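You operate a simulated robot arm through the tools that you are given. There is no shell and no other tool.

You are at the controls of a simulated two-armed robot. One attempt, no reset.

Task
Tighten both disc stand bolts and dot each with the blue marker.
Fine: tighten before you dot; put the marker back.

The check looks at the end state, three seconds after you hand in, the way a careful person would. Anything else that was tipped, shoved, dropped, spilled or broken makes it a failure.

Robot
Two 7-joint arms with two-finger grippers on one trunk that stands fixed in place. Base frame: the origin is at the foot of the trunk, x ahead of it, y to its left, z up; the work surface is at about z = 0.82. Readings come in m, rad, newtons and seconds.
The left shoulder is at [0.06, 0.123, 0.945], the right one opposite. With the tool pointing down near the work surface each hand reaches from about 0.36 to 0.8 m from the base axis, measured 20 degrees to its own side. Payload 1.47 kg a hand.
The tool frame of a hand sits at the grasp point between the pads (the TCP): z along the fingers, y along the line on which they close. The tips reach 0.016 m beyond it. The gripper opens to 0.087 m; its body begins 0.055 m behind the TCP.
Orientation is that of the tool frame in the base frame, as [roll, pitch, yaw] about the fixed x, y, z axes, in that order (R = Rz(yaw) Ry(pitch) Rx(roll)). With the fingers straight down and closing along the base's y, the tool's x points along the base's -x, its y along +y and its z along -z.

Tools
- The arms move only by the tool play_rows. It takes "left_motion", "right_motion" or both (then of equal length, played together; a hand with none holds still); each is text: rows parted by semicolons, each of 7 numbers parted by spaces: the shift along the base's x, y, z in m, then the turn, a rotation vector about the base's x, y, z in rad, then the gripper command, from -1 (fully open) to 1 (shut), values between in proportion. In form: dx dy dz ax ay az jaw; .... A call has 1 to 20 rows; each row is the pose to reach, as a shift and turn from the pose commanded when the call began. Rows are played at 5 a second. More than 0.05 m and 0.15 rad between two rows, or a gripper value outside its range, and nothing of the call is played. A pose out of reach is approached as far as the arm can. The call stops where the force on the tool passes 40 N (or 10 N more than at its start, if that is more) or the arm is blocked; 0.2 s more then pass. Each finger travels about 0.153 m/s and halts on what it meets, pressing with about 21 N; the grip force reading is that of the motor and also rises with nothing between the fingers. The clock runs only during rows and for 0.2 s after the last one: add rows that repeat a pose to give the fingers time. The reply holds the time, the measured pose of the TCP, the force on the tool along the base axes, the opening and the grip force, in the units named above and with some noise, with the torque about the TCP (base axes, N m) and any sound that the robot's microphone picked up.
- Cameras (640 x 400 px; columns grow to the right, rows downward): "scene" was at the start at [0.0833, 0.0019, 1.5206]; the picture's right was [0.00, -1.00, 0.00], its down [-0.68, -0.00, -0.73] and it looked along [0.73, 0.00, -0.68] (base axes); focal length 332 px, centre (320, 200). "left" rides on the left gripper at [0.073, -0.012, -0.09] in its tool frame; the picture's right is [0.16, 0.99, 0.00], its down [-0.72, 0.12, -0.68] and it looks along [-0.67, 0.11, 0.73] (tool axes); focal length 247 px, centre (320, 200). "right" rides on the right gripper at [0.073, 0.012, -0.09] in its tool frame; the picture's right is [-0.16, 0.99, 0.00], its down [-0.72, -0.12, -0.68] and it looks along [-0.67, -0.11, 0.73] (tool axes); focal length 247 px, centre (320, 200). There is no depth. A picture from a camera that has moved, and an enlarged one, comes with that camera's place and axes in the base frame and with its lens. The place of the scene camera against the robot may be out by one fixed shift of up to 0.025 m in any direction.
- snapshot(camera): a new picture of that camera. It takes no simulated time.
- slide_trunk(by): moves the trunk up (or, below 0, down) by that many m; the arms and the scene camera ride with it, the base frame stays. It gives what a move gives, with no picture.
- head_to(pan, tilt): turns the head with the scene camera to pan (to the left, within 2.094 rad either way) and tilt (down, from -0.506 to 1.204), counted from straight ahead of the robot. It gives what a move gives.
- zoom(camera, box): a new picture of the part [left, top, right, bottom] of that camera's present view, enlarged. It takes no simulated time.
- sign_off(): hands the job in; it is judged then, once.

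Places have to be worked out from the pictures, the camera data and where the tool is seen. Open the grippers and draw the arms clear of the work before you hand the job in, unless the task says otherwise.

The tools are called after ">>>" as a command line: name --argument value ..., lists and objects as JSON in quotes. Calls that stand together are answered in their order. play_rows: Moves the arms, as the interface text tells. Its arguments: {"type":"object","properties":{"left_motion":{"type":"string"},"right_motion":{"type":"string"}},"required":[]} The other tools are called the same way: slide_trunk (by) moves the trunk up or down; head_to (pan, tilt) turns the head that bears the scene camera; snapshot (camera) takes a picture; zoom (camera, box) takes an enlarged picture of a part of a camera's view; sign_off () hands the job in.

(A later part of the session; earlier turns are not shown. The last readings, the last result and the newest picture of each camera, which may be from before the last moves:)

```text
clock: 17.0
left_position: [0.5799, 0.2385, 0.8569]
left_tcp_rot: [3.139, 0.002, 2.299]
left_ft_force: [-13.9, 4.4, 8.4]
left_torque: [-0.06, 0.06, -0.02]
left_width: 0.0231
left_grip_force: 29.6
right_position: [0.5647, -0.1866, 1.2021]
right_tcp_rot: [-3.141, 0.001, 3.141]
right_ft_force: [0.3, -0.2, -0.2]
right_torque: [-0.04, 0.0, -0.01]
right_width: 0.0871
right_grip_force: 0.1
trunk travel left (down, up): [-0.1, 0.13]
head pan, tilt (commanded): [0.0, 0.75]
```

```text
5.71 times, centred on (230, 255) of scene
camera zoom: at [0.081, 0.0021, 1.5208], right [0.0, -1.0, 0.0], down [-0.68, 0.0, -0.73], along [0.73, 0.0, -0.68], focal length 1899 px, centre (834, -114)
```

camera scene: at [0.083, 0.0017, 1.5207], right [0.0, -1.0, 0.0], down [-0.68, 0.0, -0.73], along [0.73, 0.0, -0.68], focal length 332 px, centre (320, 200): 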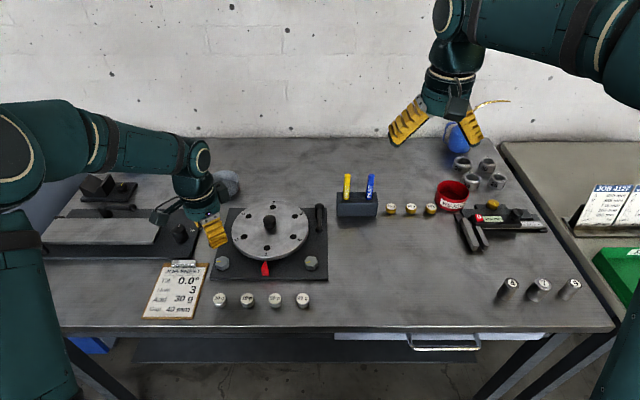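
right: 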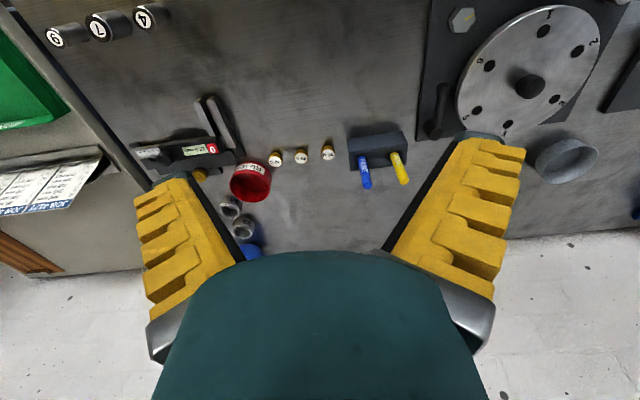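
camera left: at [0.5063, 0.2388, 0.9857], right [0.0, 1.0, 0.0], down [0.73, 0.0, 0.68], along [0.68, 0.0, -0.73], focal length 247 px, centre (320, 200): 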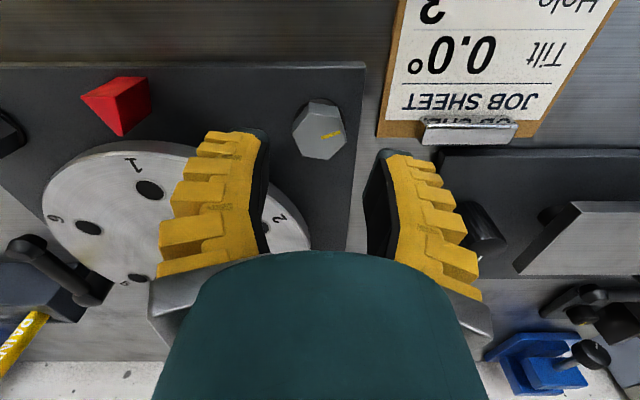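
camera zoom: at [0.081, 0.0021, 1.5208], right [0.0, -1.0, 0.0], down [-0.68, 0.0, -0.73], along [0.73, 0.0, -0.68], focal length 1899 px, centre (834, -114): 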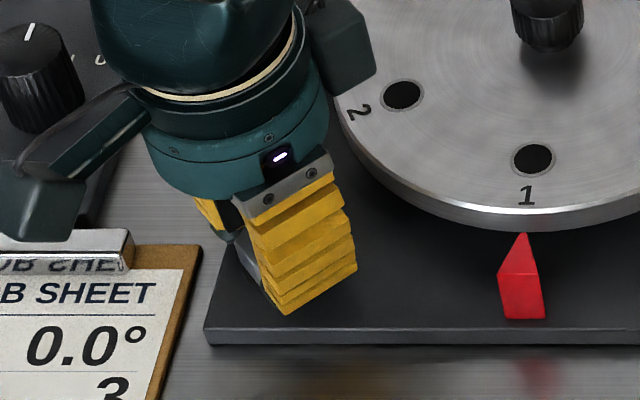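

In-hand view unchanged, so the bolt keeps turning freely with the hand (total ≈ −39° so far). I continue clockwise another ~0.5 rad.

>>> play_rows --left_motion "-0.0005 0 0 0 0 -0.09 1; -0.0005 0 0 0 0 -0.18 1; -0.0005 0 0 0 0 -0.27 1; -0.0005 0 0 0 0 -0.36 1; -0.0005 0 0 0 0 -0.45 1; -0.0005 0 0 0 0 -0.53 1; -0.0005 0 0 0 0 -0.53 1"

>>> zoom --camera "left" --box '[240, 100, 400, 220]'

>>> zoom --camera "scene" --box '[180, 200, 320, 290]'

```text
clock: 18.6
left_position: [0.5796, 0.2378, 0.8573]
left_tcp_rot: [3.14, 0.0, 1.77]
left_ft_force: [-2.9, 1.6, -0.3]
left_torque: [-0.09, -0.05, 0.01]
left_width: 0.0227
left_grip_force: 30.1
right_position: [0.5672, -0.188, 1.2019]
right_tcp_rot: [-3.141, -0.001, 3.141]
right_ft_force: [-0.6, -0.3, 0.4]
right_torque: [0.02, -0.03, 0.02]
right_width: 0.087
right_grip_force: 0.1
trunk travel left (down, up): [-0.1, 0.13]
head pan, tilt (commanded): [0.0, 0.75]
```

```text
3.33 times, centred on (320, 160) of left
camera zoom: at [0.5551, 0.3074, 0.9467], right [0.94, 0.35, 0.0], down [0.26, -0.69, 0.68], along [0.24, -0.64, -0.73], focal length 823 px, centre (320, 333)
```

zoom: 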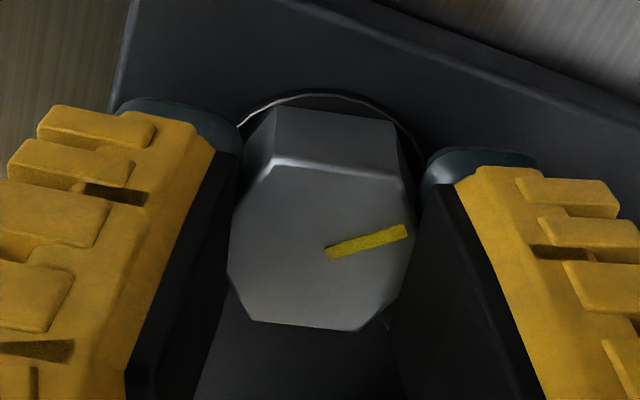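

```text
4.44 times, centred on (250, 245) of scene
camera zoom: at [0.083, 0.0021, 1.5206], right [0.0, -1.0, 0.0], down [-0.68, 0.0, -0.73], along [0.73, 0.0, -0.68], focal length 1477 px, centre (631, 0)
```

zoom: 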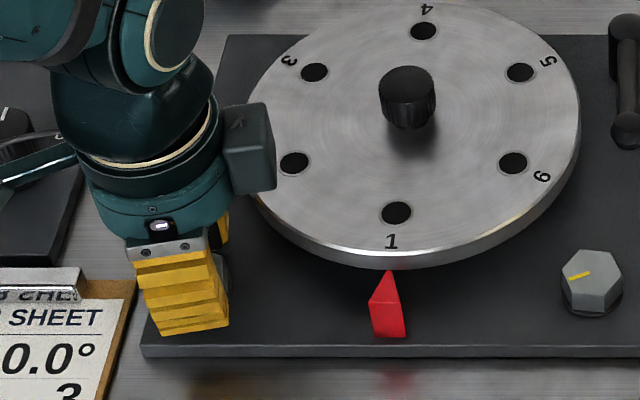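

The bolt has now turned about 69° clockwise with no resistance. I ratchet: open slightly, turn back 60°, regrip, and turn clockwise another 60°, watching torque and sound.

>>> play_rows --left_motion "0 0 0 0 0 0 0.2; 0 0 0 0 0 0 0.2; 0 0 0 0 0 0.149 0.2; 0 0 0 0 0 0.298 0.2; 0 0 0 0 0 0.447 0.2; 0 0 0 0 0 0.596 0.2; 0 0 0 0 0 0.745 0.2; 0 0 0 0 0 0.894 0.2; 0 0 0 0 0 1.043 0.2; 0 0 0 0 0 1.043 0.6; 0 0 0 0 0 1.043 1; 0 0 0 0 0 1.043 1; 0 0 0 0 0 1.043 1"

>>> zoom --camera "left" --box '[240, 100, 400, 220]'

```text
clock: 21.4
left_position: [0.5799, 0.2378, 0.8578]
left_tcp_rot: [3.141, 0.0, 2.815]
left_ft_force: [-6.4, 1.4, 1.4]
left_torque: [0.1, 0.29, 0.0]
left_width: 0.0251
left_grip_force: 30.1
right_position: [0.5671, -0.1884, 1.2014]
right_tcp_rot: [-3.141, 0.002, 3.141]
right_ft_force: [-0.2, -1.1, 0.1]
right_torque: [-0.02, 0.01, 0.01]
right_width: 0.0867
right_grip_force: 0.0
trunk travel left (down, up): [-0.1, 0.13]
head pan, tilt (commanded): [0.0, 0.75]
```

```text
3.33 times, centred on (320, 160) of left
camera zoom: at [0.5083, 0.2508, 0.9463], right [0.17, 0.99, 0.0], down [0.72, -0.12, 0.68], along [0.67, -0.11, -0.73], focal length 823 px, centre (320, 333)
```

zoom: 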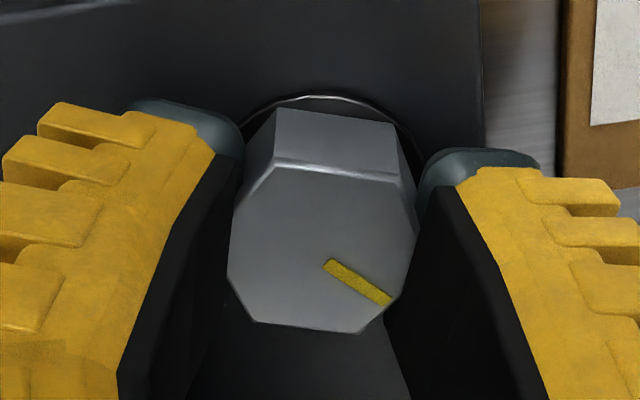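

Regripped cleanly with the same seating. Now turning clockwise another 60°.

>>> play_rows --left_motion "0 0 0 0 0 -0.13 1; 0 0 0 0 0 -0.26 1; 0 0 0 0 0 -0.39 1; 0 0 0 0 0 -0.52 1; 0 0 0 0 0 -0.65 1; 0 0 0 0 0 -0.78 1; 0 0 0 0 0 -0.91 1; 0 0 0 0 0 -1.04 1; 0 0 0 0 0 -1.04 1"

>>> zoom --camera "left" --box '[240, 100, 400, 220]'

```text
clock: 23.4
left_position: [0.5795, 0.2376, 0.8574]
left_tcp_rot: [3.139, 0.0, 1.773]
left_ft_force: [1.0, 1.8, 2.0]
left_torque: [-0.01, 0.0, 0.4]
left_width: 0.0272
left_grip_force: 29.9
right_position: [0.568, -0.1879, 1.2033]
right_tcp_rot: [3.141, 0.0, -3.141]
right_ft_force: [-1.6, 0.2, -0.4]
right_torque: [0.0, -0.02, 0.02]
right_width: 0.0871
right_grip_force: 0.0
trunk travel left (down, up): [-0.1, 0.13]
head pan, tilt (commanded): [0.0, 0.75]
```

```text
3.33 times, centred on (320, 160) of left
camera zoom: at [0.5551, 0.3069, 0.947], right [0.94, 0.35, 0.0], down [0.26, -0.69, 0.68], along [0.24, -0.64, -0.73], focal length 823 px, centre (320, 333)
```

zoom: 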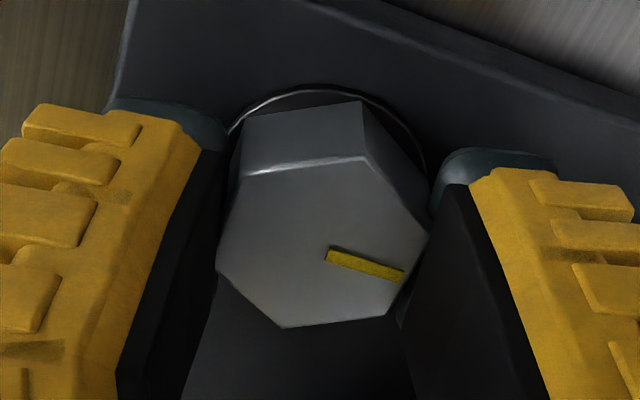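

Now there is resistance: torque about z reads 0.4 N·m, the tick is at about −1° and the head slipped ~15° inside the fingers, so the bolt seems to have seated. I regrip squarely and apply torque again to confirm it does not move further.

>>> play_rows --left_motion "0 0 0 0 0 0 0.2; 0 0 0 0 0 0 0.2; 0 0 0 0 0 0.15 0.2; 0 0 0 0 0 0.29 0.2; 0 0 0 0 0 0.29 0.6; 0 0 0 0 0 0.29 1; 0 0 0 0 0 0.29 1; 0 0 0 0 0 0.29 1"

>>> zoom --camera "left" --box '[240, 100, 400, 220]'

```text
clock: 25.2
left_position: [0.5805, 0.2385, 0.8592]
left_tcp_rot: [3.141, 0.001, 2.064]
left_ft_force: [-1.6, 5.2, 2.1]
left_torque: [0.26, 0.15, 0.14]
left_width: 0.0251
left_grip_force: 30.3
right_position: [0.5667, -0.1871, 1.2024]
right_tcp_rot: [3.14, 0.001, -3.141]
right_ft_force: [-0.3, 0.8, 0.2]
right_torque: [-0.03, -0.01, -0.02]
right_width: 0.087
right_grip_force: 0.0
trunk travel left (down, up): [-0.1, 0.13]
head pan, tilt (commanded): [0.0, 0.75]
```

```text
3.33 times, centred on (320, 160) of left
camera zoom: at [0.5361, 0.2969, 0.9469], right [0.79, 0.61, 0.0], down [0.44, -0.58, 0.68], along [0.41, -0.54, -0.73], focal length 823 px, centre (320, 333)
```

zoom: 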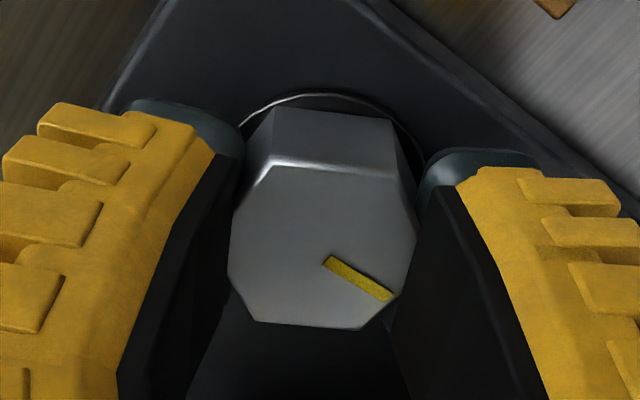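

Seated flush, tick at ~0°. I now turn 0.15 rad clockwise slowly and read the torque and whether the tick moves.

>>> play_rows --left_motion "0 0 0 0 0 -0.05 1; 0 0 0 0 0 -0.1 1; 0 0 0 0 0 -0.15 1; 0 0 0 0 0 -0.15 1"

>>> zoom --camera "left" --box '[240, 100, 400, 220]'

```text
clock: 26.2
left_position: [0.5811, 0.2378, 0.8567]
left_tcp_rot: [3.141, 0.001, 1.914]
left_ft_force: [-1.0, 4.9, 3.9]
left_torque: [0.05, 0.0, 0.92]
left_width: 0.0265
left_grip_force: 30.2
right_position: [0.5673, -0.1877, 1.2025]
right_tcp_rot: [3.141, 0.001, -3.141]
right_ft_force: [-0.4, 0.4, 0.9]
right_torque: [0.0, 0.01, 0.04]
right_width: 0.087
right_grip_force: 0.0
trunk travel left (down, up): [-0.1, 0.13]
head pan, tilt (commanded): [0.0, 0.75]
```

```text
3.33 times, centred on (320, 160) of left
camera zoom: at [0.5462, 0.3026, 0.9467], right [0.88, 0.48, 0.0], down [0.35, -0.64, 0.68], along [0.33, -0.6, -0.73], focal length 823 px, centre (320, 333)
```

zoom: 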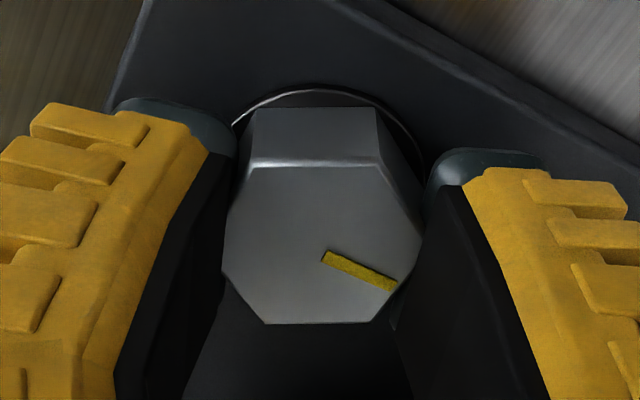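

Torque rose to 0.92 N·m while the tick stayed at 0–2°: the left bolt is at its hard stop. I open, lift straight up and move the left hand aside, then verify the tick.

>>> play_rows --left_motion "0 0 0 0 0 0 0.1; 0 0 0 0 0 0 0.1; 0 0 0.03 0 0 0 0.1; 0 0 0.07 0 0 0 0; 0 0 0.11 0 0 0 -0.2; 0 0.03 0.15 0 0 0.13 -0.2; 0 0.07 0.17 0 0 0.26 -0.2; 0 0.11 0.19 0 0 0.39 -0.2; 0 0.13 0.2 0 0 0.52 -0.2; -0.02 0.14 0.2 0 0 0.65 -0.2; -0.04 0.14 0.2 0 0 0.78 -0.2; -0.05 0.14 0.2 0 0 0.91 -0.2; -0.06 0.14 0.2 0 0 1.04 -0.2; -0.07 0.14 0.2 0 0 1.17 -0.2"

>>> zoom --camera "scene" --box '[190, 190, 350, 290]'

>>> snapshot --camera "scene"

```text
clock: 29.2
left_position: [0.5114, 0.3774, 1.0569]
left_tcp_rot: [3.142, 0.001, 3.087]
left_ft_force: [0.7, 0.0, -0.1]
left_torque: [0.02, -0.03, -0.03]
left_width: 0.057
left_grip_force: 3.4
right_position: [0.5673, -0.1875, 1.2005]
right_tcp_rot: [3.142, 0.0, 3.141]
right_ft_force: [-0.1, 0.1, 0.4]
right_torque: [-0.02, -0.02, 0.03]
right_width: 0.087
right_grip_force: 0.0
trunk travel left (down, up): [-0.1, 0.13]
head pan, tilt (commanded): [0.0, 0.75]
```

```text
4.00 times, centred on (270, 240) of scene
camera zoom: at [0.083, 0.0019, 1.5207], right [0.0, -1.0, 0.0], down [-0.68, 0.0, -0.73], along [0.73, 0.0, -0.68], focal length 1329 px, centre (520, 40)
```

zoom: 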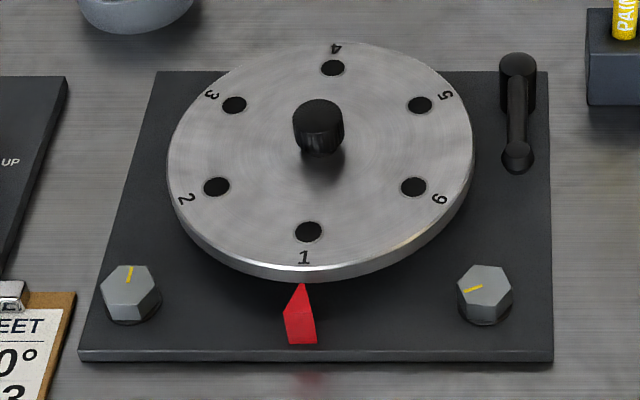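

```text
taken
camera scene: at [0.083, 0.0019, 1.5207], right [0.0, -1.0, 0.0], down [-0.68, 0.0, -0.73], along [0.73, 0.0, -0.68], focal length 332 px, centre (320, 200)
```

scene: 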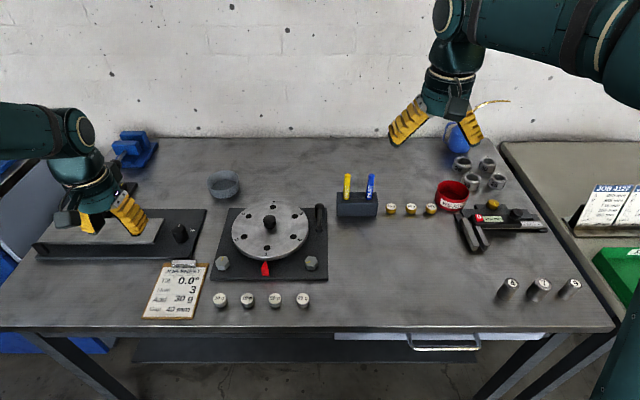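

Left bolt tick now points straight ahead (tight). Now the right bolt at about (0.578, 0.025) with tick at ~113°, which should seat with the closing line at ~144°; I bring the right hand above it, turned +53.6°.

>>> play_rows --right_motion "0.001 0.027 -0.03 0 0 0.117 -0.5; 0.003 0.053 -0.06 0 0 0.234 -0.2; 0.004 0.08 -0.09 0 0 0.351 0; 0.006 0.107 -0.12 0 0 0.468 0; 0.007 0.133 -0.15 0 0 0.585 0; 0.008 0.16 -0.18 0 0 0.702 0; 0.010 0.187 -0.21 0 0 0.819 0; 0.011 0.2134 -0.24 0 0 0.9355 0; 0.011 0.2134 -0.27 0 0 0.9355 0; 0.011 0.2134 -0.27 0 0 0.9355 0"

>>> snapshot --camera "right"

>>> snapshot --camera "scene"

```text
clock: 31.4
left_position: [0.5115, 0.3775, 1.0562]
left_tcp_rot: [-3.141, -0.003, 3.083]
left_ft_force: [-0.2, 0.4, 0.5]
left_torque: [-0.02, 0.02, -0.03]
left_width: 0.0573
left_grip_force: 3.7
right_position: [0.5771, 0.026, 0.9287]
right_tcp_rot: [-3.141, 0.002, -2.207]
right_ft_force: [0.0, 0.5, -0.3]
right_torque: [0.02, 0.02, -0.02]
right_width: 0.049
right_grip_force: 4.1
trunk travel left (down, up): [-0.1, 0.13]
head pan, tilt (commanded): [0.0, 0.75]
```

```text
taken
camera right: at [0.5243, -0.0264, 1.0185], right [-0.7, 0.71, 0.0], down [0.52, 0.51, 0.68], along [0.49, 0.48, -0.73], focal length 247 px, centre (320, 200)
```

right: 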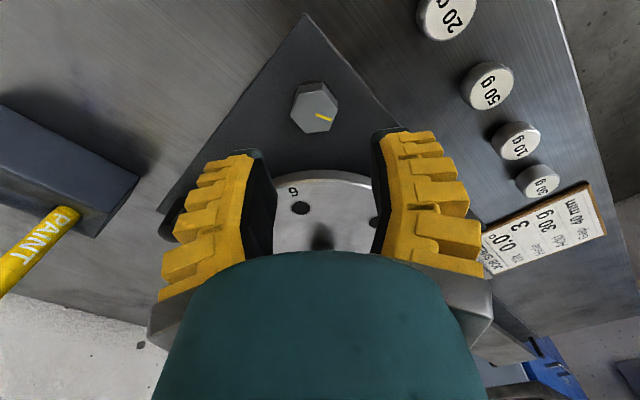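

```text
taken
camera scene: at [0.083, 0.002, 1.5207], right [0.0, -1.0, 0.0], down [-0.68, 0.0, -0.73], along [0.73, 0.0, -0.68], focal length 332 px, centre (320, 200)
```

scene: 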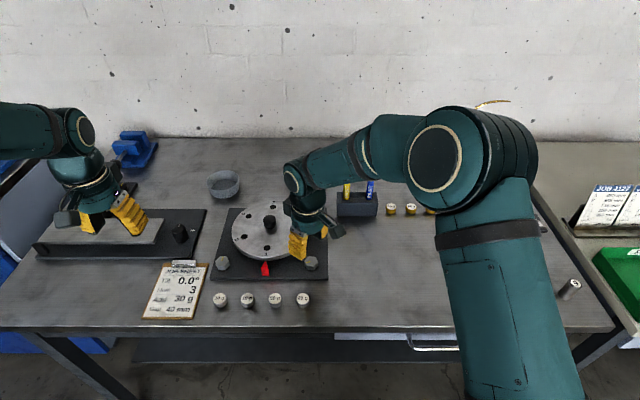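

The right hand hovers above the right bolt. I zoom in to measure its centre and tick.

>>> zoom --camera "right" --box '[270, 60, 360, 150]'

>>> zoom --camera "scene" --box '[220, 180, 360, 290]'

```text
4.44 times, centred on (315, 105) of right
camera zoom: at [0.5243, -0.0264, 1.0185], right [-0.7, 0.71, 0.0], down [0.52, 0.51, 0.68], along [0.49, 0.48, -0.73], focal length 1098 px, centre (342, 622)
```

zoom: 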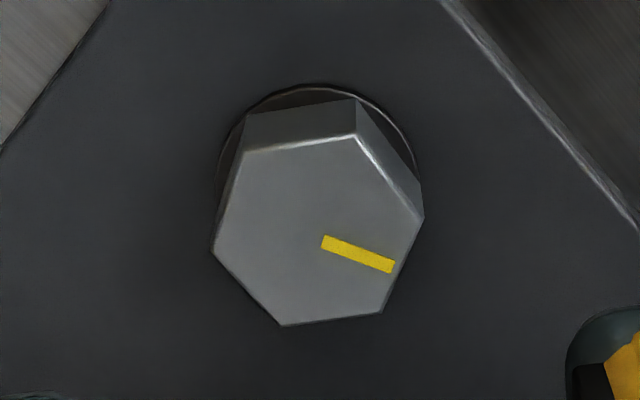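

```text
3.64 times, centred on (290, 235) of scene
camera zoom: at [0.083, 0.002, 1.5207], right [0.0, -1.0, 0.0], down [-0.68, 0.0, -0.73], along [0.73, 0.0, -0.68], focal length 1208 px, centre (429, 73)
```

zoom: 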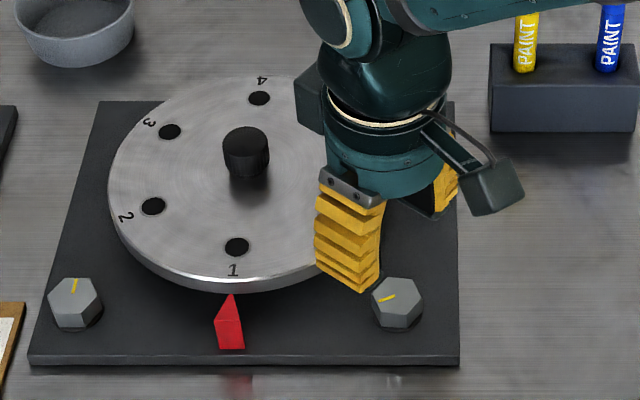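

The right bolt's top centre measures (0.580, 0.022) with tick ~114°, so the closing line at 143.5° is right. I shift (+2.3, −3.2) mm and descend part way to check.

>>> play_rows --right_motion "0.0023 -0.0032 -0.01 0 0 0 0; 0.0023 -0.0032 -0.025 0 0 0 0.1; 0.0023 -0.0032 -0.04 0 0 0 0.2; 0.0023 -0.0032 -0.04 0 0 0 0.2"

>>> zoom --camera "right" --box '[240, 80, 400, 200]'

>>> zoom --camera "scene" --box '[260, 200, 360, 290]'

```text
clock: 32.4
left_position: [0.5109, 0.3781, 1.0564]
left_tcp_rot: [3.141, 0.0, 3.084]
left_ft_force: [-0.4, 0.3, 0.0]
left_torque: [-0.01, -0.04, 0.04]
left_width: 0.0575
left_grip_force: 3.2
right_position: [0.5781, 0.0245, 0.8909]
right_tcp_rot: [3.141, -0.001, -2.206]
right_ft_force: [-0.3, 0.4, -0.5]
right_torque: [0.02, 0.01, 0.02]
right_width: 0.0407
right_grip_force: 4.0
trunk travel left (down, up): [-0.1, 0.13]
head pan, tilt (commanded): [0.0, 0.75]
```

```text
3.33 times, centred on (320, 140) of right
camera zoom: at [0.5252, -0.0282, 0.9809], right [-0.7, 0.71, 0.0], down [0.52, 0.51, 0.68], along [0.49, 0.48, -0.73], focal length 823 px, centre (320, 400)
```

zoom: 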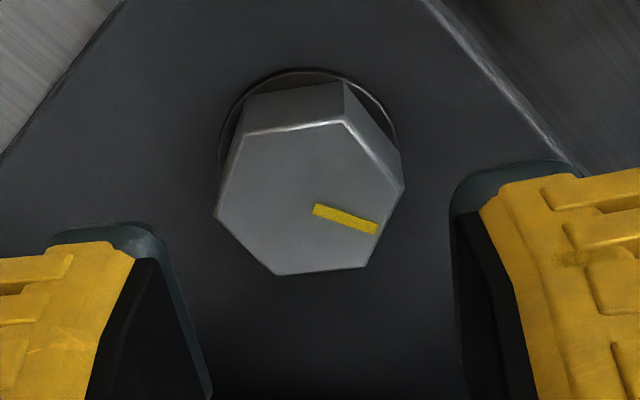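

```text
4.44 times, centred on (310, 245) of scene
camera zoom: at [0.0832, 0.0018, 1.5207], right [0.0, -1.0, 0.0], down [-0.68, 0.0, -0.73], along [0.73, 0.0, -0.68], focal length 1477 px, centre (364, 0)
```

zoom: 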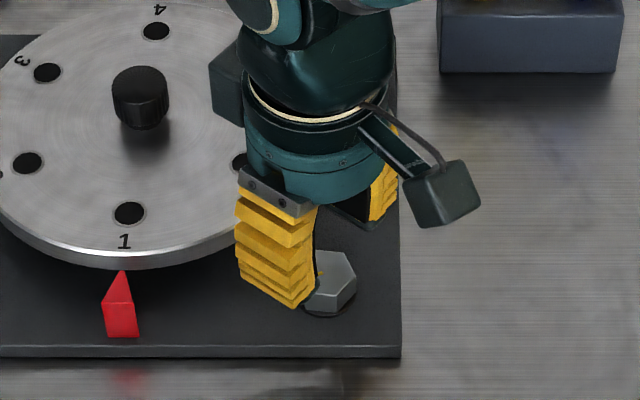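

The bolt is at (0.5798, 0.0221) while the tool axis is about 2 mm off, so I correct, descend to z≈0.857 and close.

>>> play_rows --right_motion "0.0016 -0.0014 0 0 0 0 0.2; 0.0016 -0.0014 -0.012 0 0 0 0.2; 0.0016 -0.0014 -0.024 0 0 0 0.2; 0.0016 -0.0014 -0.034 0 0 0 0.2; 0.0016 -0.0014 -0.034 0 0 0 0.2; 0.0016 -0.0014 -0.034 0 0 0 0.6; 0.0016 -0.0014 -0.034 0 0 0 1; 0.0016 -0.0014 -0.034 0 0 0 1; 0.0016 -0.0014 -0.034 0 0 0 1"

>>> zoom --camera "right" --box '[240, 100, 400, 220]'

>>> zoom --camera "scene" --box '[260, 200, 360, 290]'

```text
clock: 34.4
left_position: [0.5095, 0.3782, 1.0563]
left_tcp_rot: [-3.139, 0.002, 3.085]
left_ft_force: [0.4, -0.5, -0.3]
left_torque: [0.0, -0.03, 0.02]
left_width: 0.0578
left_grip_force: 4.1
right_position: [0.5799, 0.0229, 0.8555]
right_tcp_rot: [3.141, 0.0, -2.204]
right_ft_force: [-11.1, 16.8, -3.6]
right_torque: [0.43, -0.12, 0.0]
right_width: 0.025
right_grip_force: 30.1
trunk travel left (down, up): [-0.1, 0.13]
head pan, tilt (commanded): [0.0, 0.75]
```

```text
3.33 times, centred on (320, 160) of right
camera zoom: at [0.527, -0.0303, 0.9454], right [-0.7, 0.71, 0.0], down [0.52, 0.51, 0.68], along [0.48, 0.48, -0.73], focal length 823 px, centre (320, 333)
```

zoom: 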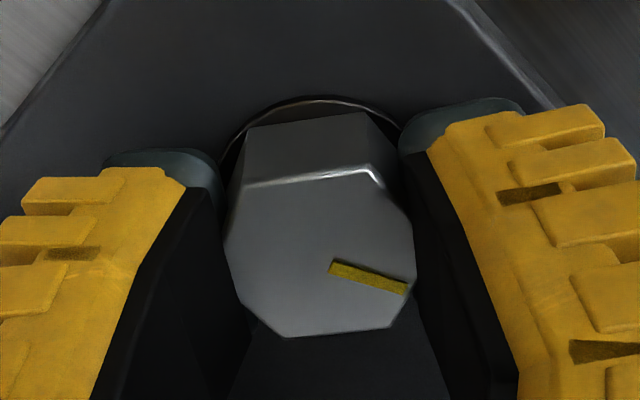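

```text
4.44 times, centred on (310, 245) of scene
camera zoom: at [0.0823, 0.0036, 1.5207], right [0.0, -1.0, 0.0], down [-0.68, 0.0, -0.73], along [0.73, 0.0, -0.68], focal length 1477 px, centre (364, 0)
```

zoom: 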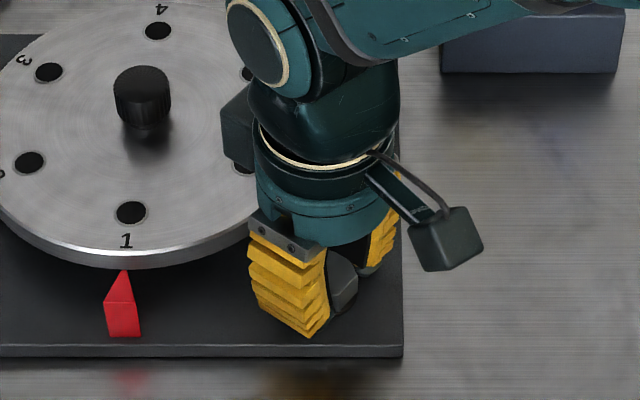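

Gripped with seating as on the other bolt. I ease the command about 1.3 mm along the load and turn clockwise 0.3 rad to check it follows.

>>> play_rows --right_motion "-0.0007 0.0011 0 0 0 0 1; -0.0007 0.0011 0 0 0 -0.1 1; -0.0007 0.0011 0 0 0 -0.2 1; -0.0007 0.0011 0 0 0 -0.3 1; -0.0007 0.0011 0 0 0 -0.3 1"

>>> zoom --camera "right" --box '[240, 100, 400, 220]'

```text
clock: 35.6
left_position: [0.51, 0.3772, 1.0565]
left_tcp_rot: [-3.141, 0.0, 3.084]
left_ft_force: [0.2, 0.8, 0.6]
left_torque: [0.03, 0.0, -0.01]
left_width: 0.0573
left_grip_force: 3.5
right_position: [0.5809, 0.0225, 0.856]
right_tcp_rot: [3.141, -0.003, -2.506]
right_ft_force: [-18.6, 5.4, -13.3]
right_torque: [-0.17, 0.15, 0.0]
right_width: 0.0236
right_grip_force: 29.8
trunk travel left (down, up): [-0.1, 0.13]
head pan, tilt (commanded): [0.0, 0.75]
```

```text
3.33 times, centred on (320, 160) of right
camera zoom: at [0.5143, -0.0118, 0.9465], right [-0.46, 0.89, 0.0], down [0.65, 0.34, 0.68], along [0.6, 0.31, -0.74], focal length 823 px, centre (320, 333)
```

zoom: 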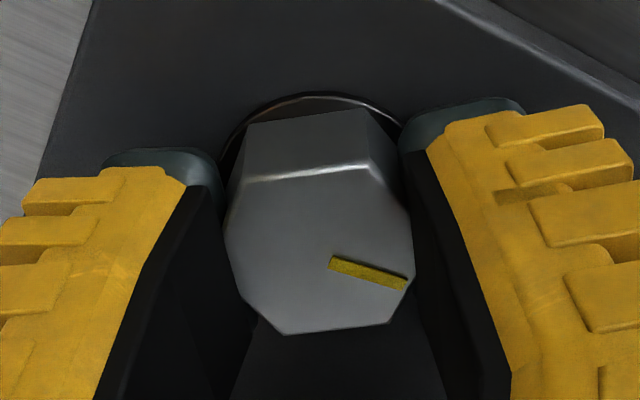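

The bolt follows (tick fixed in hand view). I continue to a closing line of ~101°, easing x by 1 mm.

>>> play_rows --right_motion "-0.001 0.0003 -0.0005 0 0 -0.09 1; -0.001 0.0003 -0.0005 0 0 -0.18 1; -0.001 0.0003 -0.0005 0 0 -0.27 1; -0.001 0.0003 -0.0005 0 0 -0.36 1; -0.001 0.0003 -0.0005 0 0 -0.44 1; -0.001 0.0003 -0.0005 0 0 -0.44 1"

>>> zoom --camera "right" --box '[240, 100, 400, 220]'

>>> zoom --camera "scene" --box '[240, 200, 360, 290]'

```text
clock: 37.0
left_position: [0.5104, 0.3778, 1.0572]
left_tcp_rot: [-3.141, 0.0, 3.084]
left_ft_force: [0.3, 0.7, 0.3]
left_torque: [-0.01, 0.03, 0.01]
left_width: 0.0573
left_grip_force: 3.3
right_position: [0.5806, 0.0218, 0.8576]
right_tcp_rot: [-3.14, 0.0, -2.949]
right_ft_force: [-11.5, 3.2, -5.6]
right_torque: [-0.11, 0.42, 0.0]
right_width: 0.023
right_grip_force: 30.3
trunk travel left (down, up): [-0.1, 0.13]
head pan, tilt (commanded): [0.0, 0.75]
```

```text
3.33 times, centred on (320, 160) of right
camera zoom: at [0.5058, 0.0191, 0.9464], right [-0.04, 1.0, 0.0], down [0.73, 0.03, 0.68], along [0.68, 0.02, -0.73], focal length 823 px, centre (320, 333)
```

zoom: 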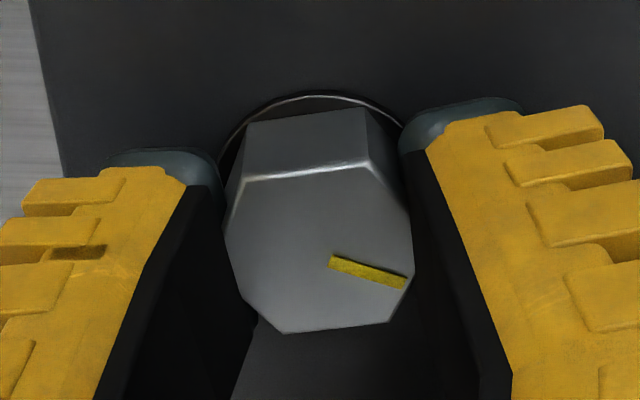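

```text
4.44 times, centred on (300, 245) of scene
camera zoom: at [0.0826, 0.0023, 1.5207], right [0.0, -1.0, 0.0], down [-0.68, 0.0, -0.73], along [0.73, 0.0, -0.68], focal length 1477 px, centre (409, 0)
```

zoom: 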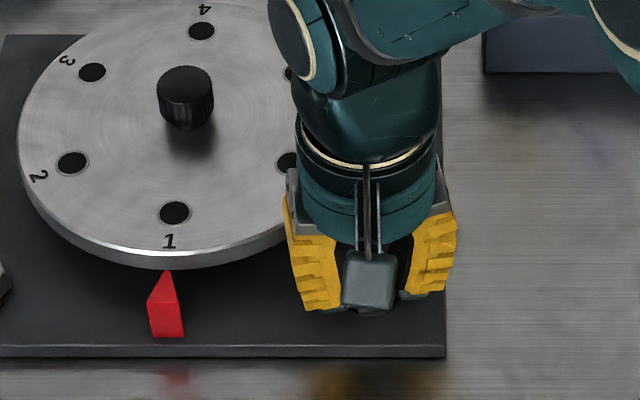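

Turned another 25° with no resistance (tick ≈ 71°). I open, rotate back 60° and regrip.

>>> play_rows --right_motion "0 0 0 0 0 0 0.2; 0 0 0 0 0 0 0.2; 0 0 0 0 0 0.149 0.2; 0 0 0 0 0 0.298 0.2; 0 0 0 0 0 0.447 0.2; 0 0 0 0 0 0.596 0.2; 0 0 0 0 0 0.745 0.2; 0 0 0 0 0 0.894 0.2; 0 0 0 0 0 1.043 0.2; 0 0 0 0 0 1.043 0.6; 0 0 0 0 0 1.043 1; 0 0 0 0 0 1.043 1; 0 0 0 0 0 1.043 1"

>>> zoom --camera "right" --box '[240, 100, 400, 220]'

>>> zoom --camera "scene" --box '[240, 200, 360, 290]'

```text
clock: 39.8
left_position: [0.5119, 0.3792, 1.0564]
left_tcp_rot: [-3.141, 0.001, 3.085]
left_ft_force: [-0.1, -0.4, -0.3]
left_torque: [0.01, -0.02, -0.01]
left_width: 0.0575
left_grip_force: 3.8
right_position: [0.5788, 0.0213, 0.8563]
right_tcp_rot: [3.141, -0.001, -1.903]
right_ft_force: [-2.9, 2.2, -0.8]
right_torque: [0.05, 0.02, 0.02]
right_width: 0.0259
right_grip_force: 30.2
trunk travel left (down, up): [-0.1, 0.13]
head pan, tilt (commanded): [0.0, 0.75]
```

```text
3.33 times, centred on (320, 160) of right
camera zoom: at [0.5446, -0.0432, 0.9464], right [-0.88, 0.47, 0.0], down [0.35, 0.65, 0.68], along [0.32, 0.6, -0.73], focal length 823 px, centre (320, 333)
```

zoom: 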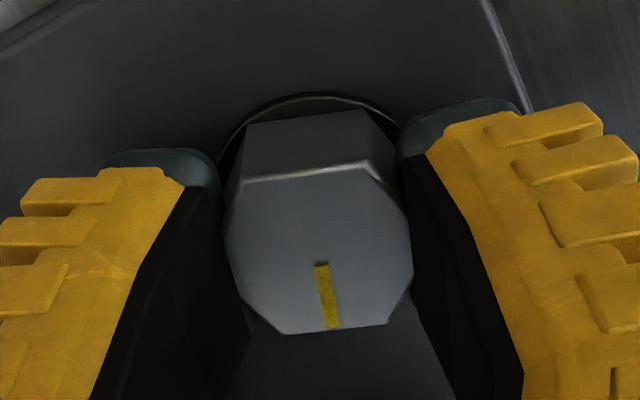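

```text
4.44 times, centred on (300, 245) of scene
camera zoom: at [0.0829, 0.002, 1.5206], right [0.0, -1.0, 0.0], down [-0.68, 0.0, -0.73], along [0.73, 0.0, -0.68], focal length 1477 px, centre (409, 0)
```

zoom: 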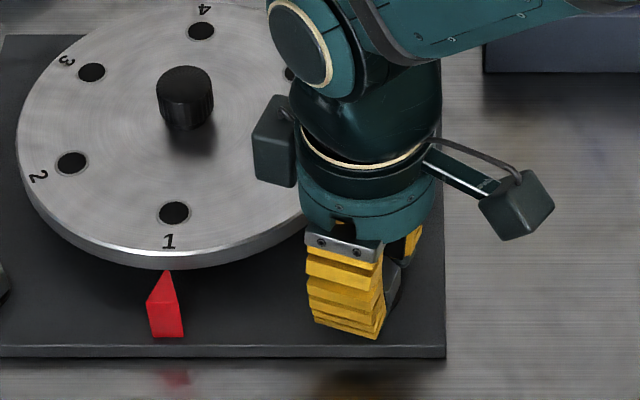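

Regripped cleanly. I turn clockwise 0.52 rad and check torque.

>>> play_rows --right_motion "0 0 0 0 0 -0.11 1; 0 0 0 0 0 -0.22 1; 0 0 0 0 0 -0.33 1; 0 0 0 0 0 -0.44 1; 0 0 0 0 0 -0.55 1; 0 0 0 0 0 -0.55 1"

>>> zoom --camera "right" --box '[240, 100, 400, 220]'

```text
clock: 41.2
left_position: [0.5111, 0.3769, 1.0566]
left_tcp_rot: [3.139, 0.001, 3.083]
left_ft_force: [0.2, 0.1, 0.1]
left_torque: [0.01, -0.01, 0.02]
left_width: 0.0574
left_grip_force: 3.6
right_position: [0.5796, 0.0221, 0.8568]
right_tcp_rot: [-3.141, 0.0, -2.456]
right_ft_force: [-3.5, -0.5, -4.3]
right_torque: [-0.07, 0.18, 0.01]
right_width: 0.0254
right_grip_force: 29.7
trunk travel left (down, up): [-0.1, 0.13]
head pan, tilt (commanded): [0.0, 0.75]
```

```text
3.33 times, centred on (320, 160) of right
camera zoom: at [0.5157, -0.0153, 0.9466], right [-0.5, 0.86, 0.0], down [0.63, 0.37, 0.68], along [0.59, 0.34, -0.73], focal length 823 px, centre (320, 333)
```

zoom: 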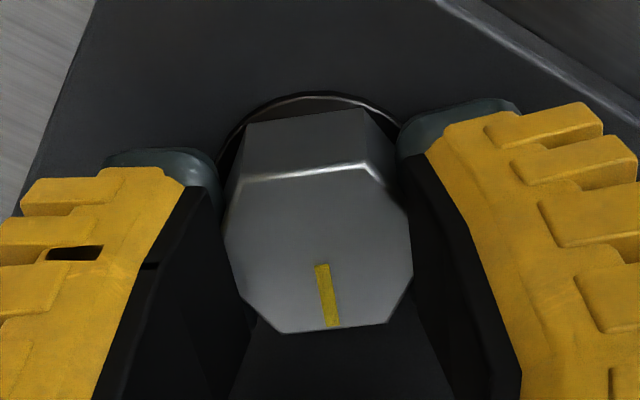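

Still free (tick ≈ 40°). I continue clockwise another 0.49 rad to a closing line of ~101°.

>>> play_rows --right_motion "0 0 0 0 0 -0.1 1; 0 0 0 0 0 -0.2 1; 0 0 0 0 0 -0.3 1; 0 0 0 0 0 -0.4 1; 0 0 0 0 0 -0.49 1; 0 0 0 0 0 -0.49 1"

>>> zoom --camera "right" --box '[240, 100, 400, 220]'

```text
clock: 42.6
left_position: [0.51, 0.3786, 1.0562]
left_tcp_rot: [3.14, 0.0, 3.084]
left_ft_force: [-0.7, -0.1, -0.5]
left_torque: [-0.04, -0.03, 0.02]
left_width: 0.0574
left_grip_force: 3.8
right_position: [0.5793, 0.0223, 0.8576]
right_tcp_rot: [-3.141, -0.001, -2.945]
right_ft_force: [-4.0, 0.0, -11.9]
right_torque: [-0.01, 0.11, 0.0]
right_width: 0.0243
right_grip_force: 30.2
trunk travel left (down, up): [-0.1, 0.13]
head pan, tilt (commanded): [0.0, 0.75]
```

```text
3.33 times, centred on (320, 160) of right
camera zoom: at [0.5058, 0.0191, 0.9473], right [-0.04, 1.0, 0.0], down [0.73, 0.03, 0.68], along [0.68, 0.03, -0.73], focal length 823 px, centre (320, 333)
```

zoom: 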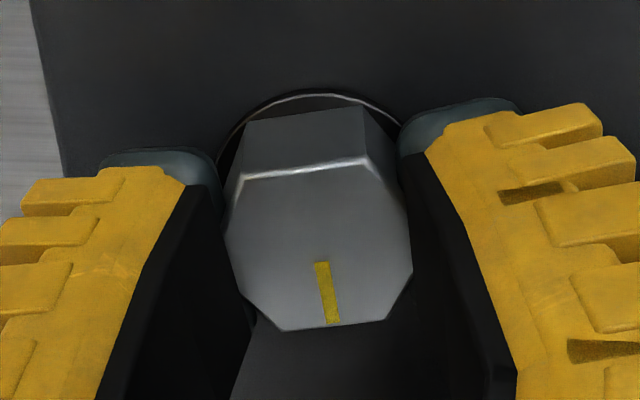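

Tick ≈ 11° and still free, so I ratchet once more: open, back 60°, regrip.

>>> play_rows --right_motion "0 0 0 0 0 0 0.2; 0 0 -0.001 0 0 0 0.2; 0 0 -0.001 0 0 0.149 0.2; 0 0 -0.001 0 0 0.298 0.2; 0 0 -0.001 0 0 0.447 0.2; 0 0 -0.001 0 0 0.596 0.2; 0 0 -0.001 0 0 0.745 0.2; 0 0 -0.001 0 0 0.894 0.2; 0 0 -0.001 0 0 1.043 0.2; 0 0 -0.001 0 0 1.043 0.6; 0 0 -0.001 0 0 1.043 1; 0 0 -0.001 0 0 1.043 1; 0 0 -0.001 0 0 1.043 1"

>>> zoom --camera "right" --box '[240, 100, 400, 220]'

```text
clock: 45.4
left_position: [0.5106, 0.377, 1.0583]
left_tcp_rot: [3.142, 0.0, 3.084]
left_ft_force: [0.0, -0.9, -0.4]
left_torque: [0.0, -0.04, 0.0]
left_width: 0.0572
left_grip_force: 3.5
right_position: [0.5786, 0.0214, 0.8557]
right_tcp_rot: [-3.141, 0.001, -1.9]
right_ft_force: [-3.0, -4.1, -0.7]
right_torque: [-0.23, 0.11, -0.01]
right_width: 0.0257
right_grip_force: 29.6
trunk travel left (down, up): [-0.1, 0.13]
head pan, tilt (commanded): [0.0, 0.75]
```

```text
3.33 times, centred on (320, 160) of right
camera zoom: at [0.5449, -0.0432, 0.9461], right [-0.88, 0.47, 0.0], down [0.34, 0.65, 0.68], along [0.32, 0.6, -0.73], focal length 823 px, centre (320, 333)
```

zoom: 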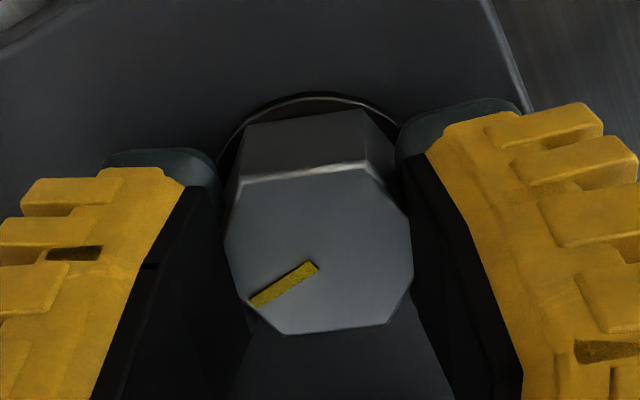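

Regripped flush. I turn clockwise in small steps watching for the torque rise.

>>> play_rows --right_motion "0 0 0 0 0 -0.08 1; 0 0 0 0 0 -0.16 1; 0 0 0 0 0 -0.24 1; 0 0 0 0 0 -0.32 1; 0 0 0 0 0 -0.32 1"

>>> zoom --camera "right" --box '[240, 100, 400, 220]'

```text
clock: 46.6
left_position: [0.5105, 0.378, 1.0572]
left_tcp_rot: [3.141, 0.0, 3.084]
left_ft_force: [-0.1, 0.0, -0.2]
left_torque: [0.0, 0.02, 0.04]
left_width: 0.0572
left_grip_force: 3.5
right_position: [0.5794, 0.0209, 0.8574]
right_tcp_rot: [-3.141, 0.002, -2.219]
right_ft_force: [-9.7, -6.4, -3.1]
right_torque: [-0.08, 0.1, 0.84]
right_width: 0.0253
right_grip_force: 30.3
trunk travel left (down, up): [-0.1, 0.13]
head pan, tilt (commanded): [0.0, 0.75]
```

```text
3.33 times, centred on (320, 160) of right
camera zoom: at [0.5262, -0.0287, 0.9467], right [-0.69, 0.72, 0.0], down [0.53, 0.51, 0.68], along [0.49, 0.47, -0.73], focal length 823 px, centre (320, 333)
```

zoom: 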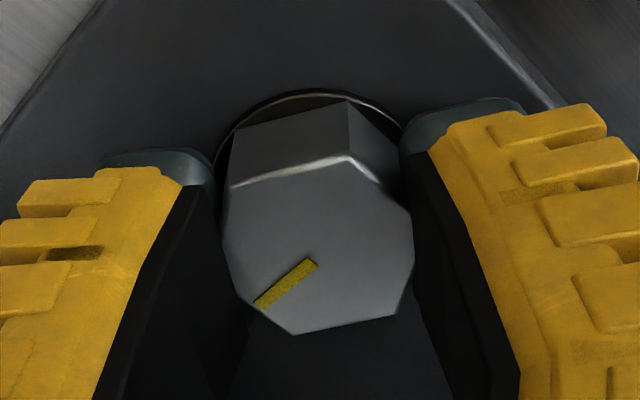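

Resistance now: 0.84 N·m with the tick near −4…0° and the head lagging in the fingers. I push a further 0.08 rad to confirm it's at the stop.

>>> play_rows --right_motion "0 0 0 0 0 -0.04 1; 0 0 0 0 0 -0.08 1; 0 0 0 0 0 -0.08 1"

>>> zoom --camera "right" --box '[240, 100, 400, 220]'

```text
clock: 47.4
left_position: [0.5093, 0.3783, 1.0566]
left_tcp_rot: [3.141, 0.001, 3.082]
left_ft_force: [0.1, -0.7, 0.2]
left_torque: [0.0, 0.01, -0.01]
left_width: 0.0575
left_grip_force: 3.3
right_position: [0.5814, 0.0232, 0.8565]
right_tcp_rot: [-3.141, 0.002, -2.3]
right_ft_force: [-9.7, 1.5, 0.9]
right_torque: [0.07, 0.1, 0.7]
right_width: 0.0262
right_grip_force: 30.1
trunk travel left (down, up): [-0.1, 0.13]
head pan, tilt (commanded): [0.0, 0.75]
```

```text
3.33 times, centred on (320, 160) of right
camera zoom: at [0.5222, -0.0235, 0.9467], right [-0.63, 0.78, 0.0], down [0.57, 0.46, 0.68], along [0.53, 0.43, -0.73], focal length 823 px, centre (320, 333)
```

zoom: 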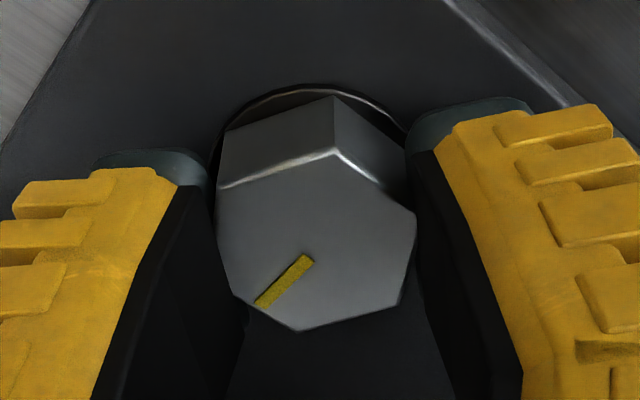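

The head slips in the fingers while the tick holds still, so the right bolt is at its stop. I open, lift straight up, and check both ticks in the scene view.

>>> play_rows --right_motion "0 0 0 0 0 0 0.1; 0 0 0 0 0 0 0.1; 0 0 0.03 0 0 0 0.1; 0 0 0.07 0 0 0 0; 0 0 0.11 0 0 0 0; 0 -0.03 0.15 0 0 0 0; 0 -0.06 0.18 0 0 0 0; 0 -0.10 0.2 0 0 0 0; 0 -0.14 0.22 0 0 0 0; 0 -0.14 0.22 0 0 0 0"

>>> zoom --camera "scene" --box '[190, 190, 350, 290]'

>>> snapshot --camera "right"

>>> snapshot --camera "scene"

```text
clock: 49.6
left_position: [0.5113, 0.3772, 1.0557]
left_tcp_rot: [-3.141, 0.0, 3.085]
left_ft_force: [0.2, 0.3, 0.3]
left_torque: [-0.01, 0.01, 0.02]
left_width: 0.0573
left_grip_force: 3.3
right_position: [0.5829, -0.1175, 1.0743]
right_tcp_rot: [3.141, -0.001, -2.299]
right_ft_force: [0.2, 1.1, 0.1]
right_torque: [0.04, -0.02, 0.0]
right_width: 0.0492
right_grip_force: 4.2
trunk travel left (down, up): [-0.1, 0.13]
head pan, tilt (commanded): [0.0, 0.75]
```

```text
4.00 times, centred on (270, 240) of scene
camera zoom: at [0.0835, 0.0021, 1.5206], right [0.0, -1.0, 0.0], down [-0.68, 0.0, -0.73], along [0.73, 0.0, -0.68], focal length 1329 px, centre (520, 40)
```

zoom: 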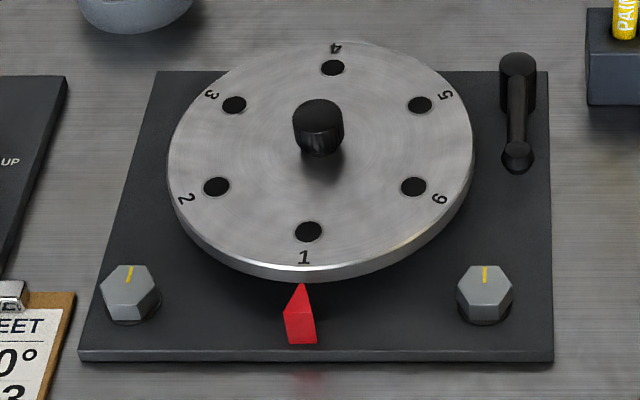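

```text
taken
camera right: at [0.5258, -0.165, 1.1645], right [-0.63, 0.78, 0.0], down [0.57, 0.46, 0.68], along [0.53, 0.43, -0.73], focal length 247 px, centre (320, 200)
```

right: 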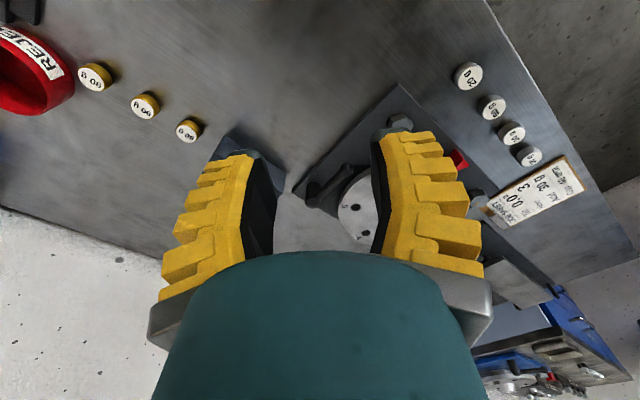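

```text
taken
camera scene: at [0.0835, 0.0021, 1.5206], right [0.0, -1.0, 0.0], down [-0.68, 0.0, -0.73], along [0.73, 0.0, -0.68], focal length 332 px, centre (320, 200)
```

scene: 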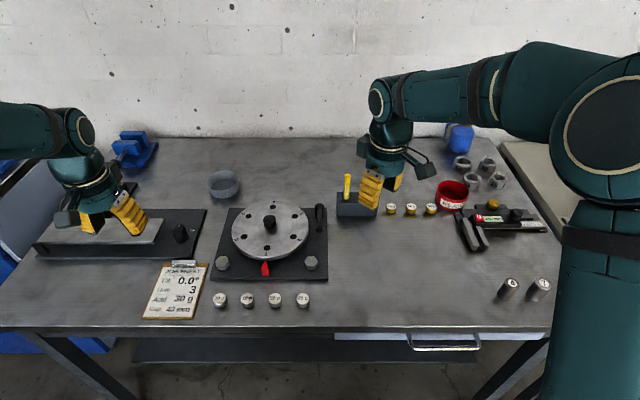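

Both ticks now point straight ahead. I zoom in closely to confirm the left bolt has not crept back, before going for the marker.

>>> zoom --camera "scene" --box '[205, 245, 245, 275]'

>>> zoom --camera "scene" --box '[290, 245, 330, 275]'

```text
13.33 times, centred on (225, 260) of scene
camera zoom: at [0.0835, 0.0021, 1.5206], right [0.0, -1.0, 0.0], down [-0.68, 0.0, -0.73], along [0.73, 0.0, -0.68], focal length 4430 px, centre (1587, -600)
```

zoom: 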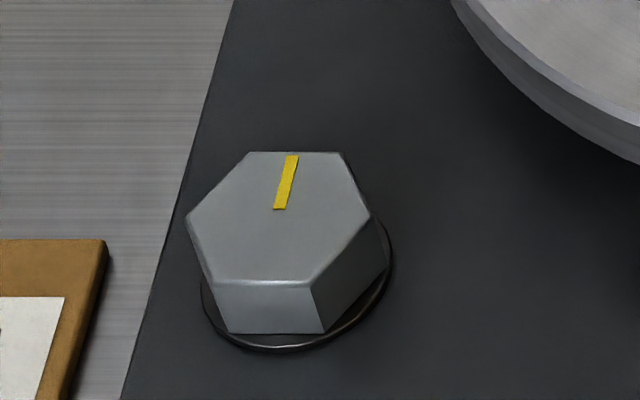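

```text
13.33 times, centred on (310, 260) of scene
camera zoom: at [0.0835, 0.0021, 1.5206], right [0.0, -1.0, 0.0], down [-0.68, 0.0, -0.73], along [0.73, 0.0, -0.68], focal length 4430 px, centre (453, -600)
```

zoom: 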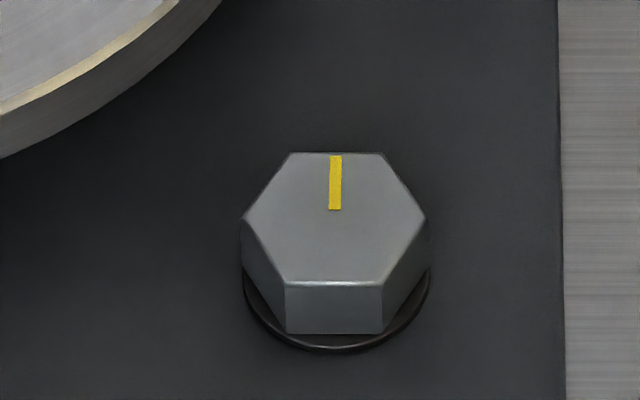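

Both heads are aligned at the same stop angle. Next is the marker: it stands near the edge of the right arm's tool-down reach, so I raise the trunk 0.1 m to gain reach and will approach with the hand tilted slightly forward.

>>> slide_trunk --by 0.1

>>> snapshot --camera "scene"

```text
clock: 50.9
left_position: [0.5106, 0.3777, 1.1558]
left_tcp_rot: [3.141, -0.002, 3.083]
left_ft_force: [0.6, 0.2, -0.1]
left_torque: [-0.01, 0.01, 0.05]
left_width: 0.0571
left_grip_force: 4.1
right_position: [0.5841, -0.1179, 1.1749]
right_tcp_rot: [3.14, 0.0, -2.301]
right_ft_force: [1.1, -0.5, 0.4]
right_torque: [-0.02, 0.0, -0.02]
right_width: 0.0492
right_grip_force: 4.1
trunk travel left (down, up): [-0.2, 0.03]
head pan, tilt (commanded): [0.0, 0.75]
```

```text
taken
camera scene: at [0.0835, 0.0019, 1.6205], right [0.0, -1.0, 0.0], down [-0.68, 0.0, -0.73], along [0.73, 0.0, -0.68], focal length 332 px, centre (320, 200)
```

scene: 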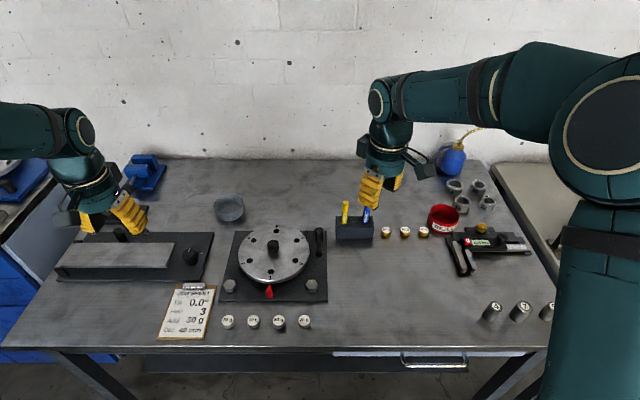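

I turn the right hand to a closing line of ~120° and bring it to about (0.66, −0.16, 1.08), short of the markers and above them.

>>> play_rows --right_motion "0.019 -0.0105 -0.024 0 0 -0.08 0; 0.038 -0.021 -0.048 0 0 -0.16 0; 0.057 -0.031 -0.072 0 0 -0.24 0; 0.076 -0.042 -0.095 0 0 -0.318 0; 0.076 -0.042 -0.095 0 0 -0.318 0"

>>> snapshot --camera "right"

```text
clock: 52.1
left_position: [0.5105, 0.3773, 1.1575]
left_tcp_rot: [3.141, 0.0, 3.085]
left_ft_force: [0.0, -0.7, -1.2]
left_torque: [0.0, -0.01, 0.0]
left_width: 0.0576
left_grip_force: 4.2
right_position: [0.658, -0.1613, 1.0799]
right_tcp_rot: [-3.141, -0.001, -2.621]
right_ft_force: [0.0, 0.0, 0.1]
right_torque: [0.03, -0.03, 0.03]
right_width: 0.049
right_grip_force: 4.5
trunk travel left (down, up): [-0.2, 0.03]
head pan, tilt (commanded): [0.0, 0.75]
```

```text
taken
camera right: at [0.5886, -0.1877, 1.1685], right [-0.36, 0.93, 0.0], down [0.68, 0.26, 0.68], along [0.64, 0.24, -0.73], focal length 247 px, centre (320, 200)
```

right: 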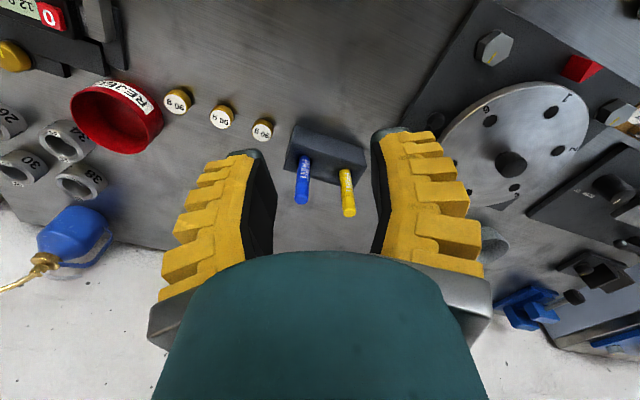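

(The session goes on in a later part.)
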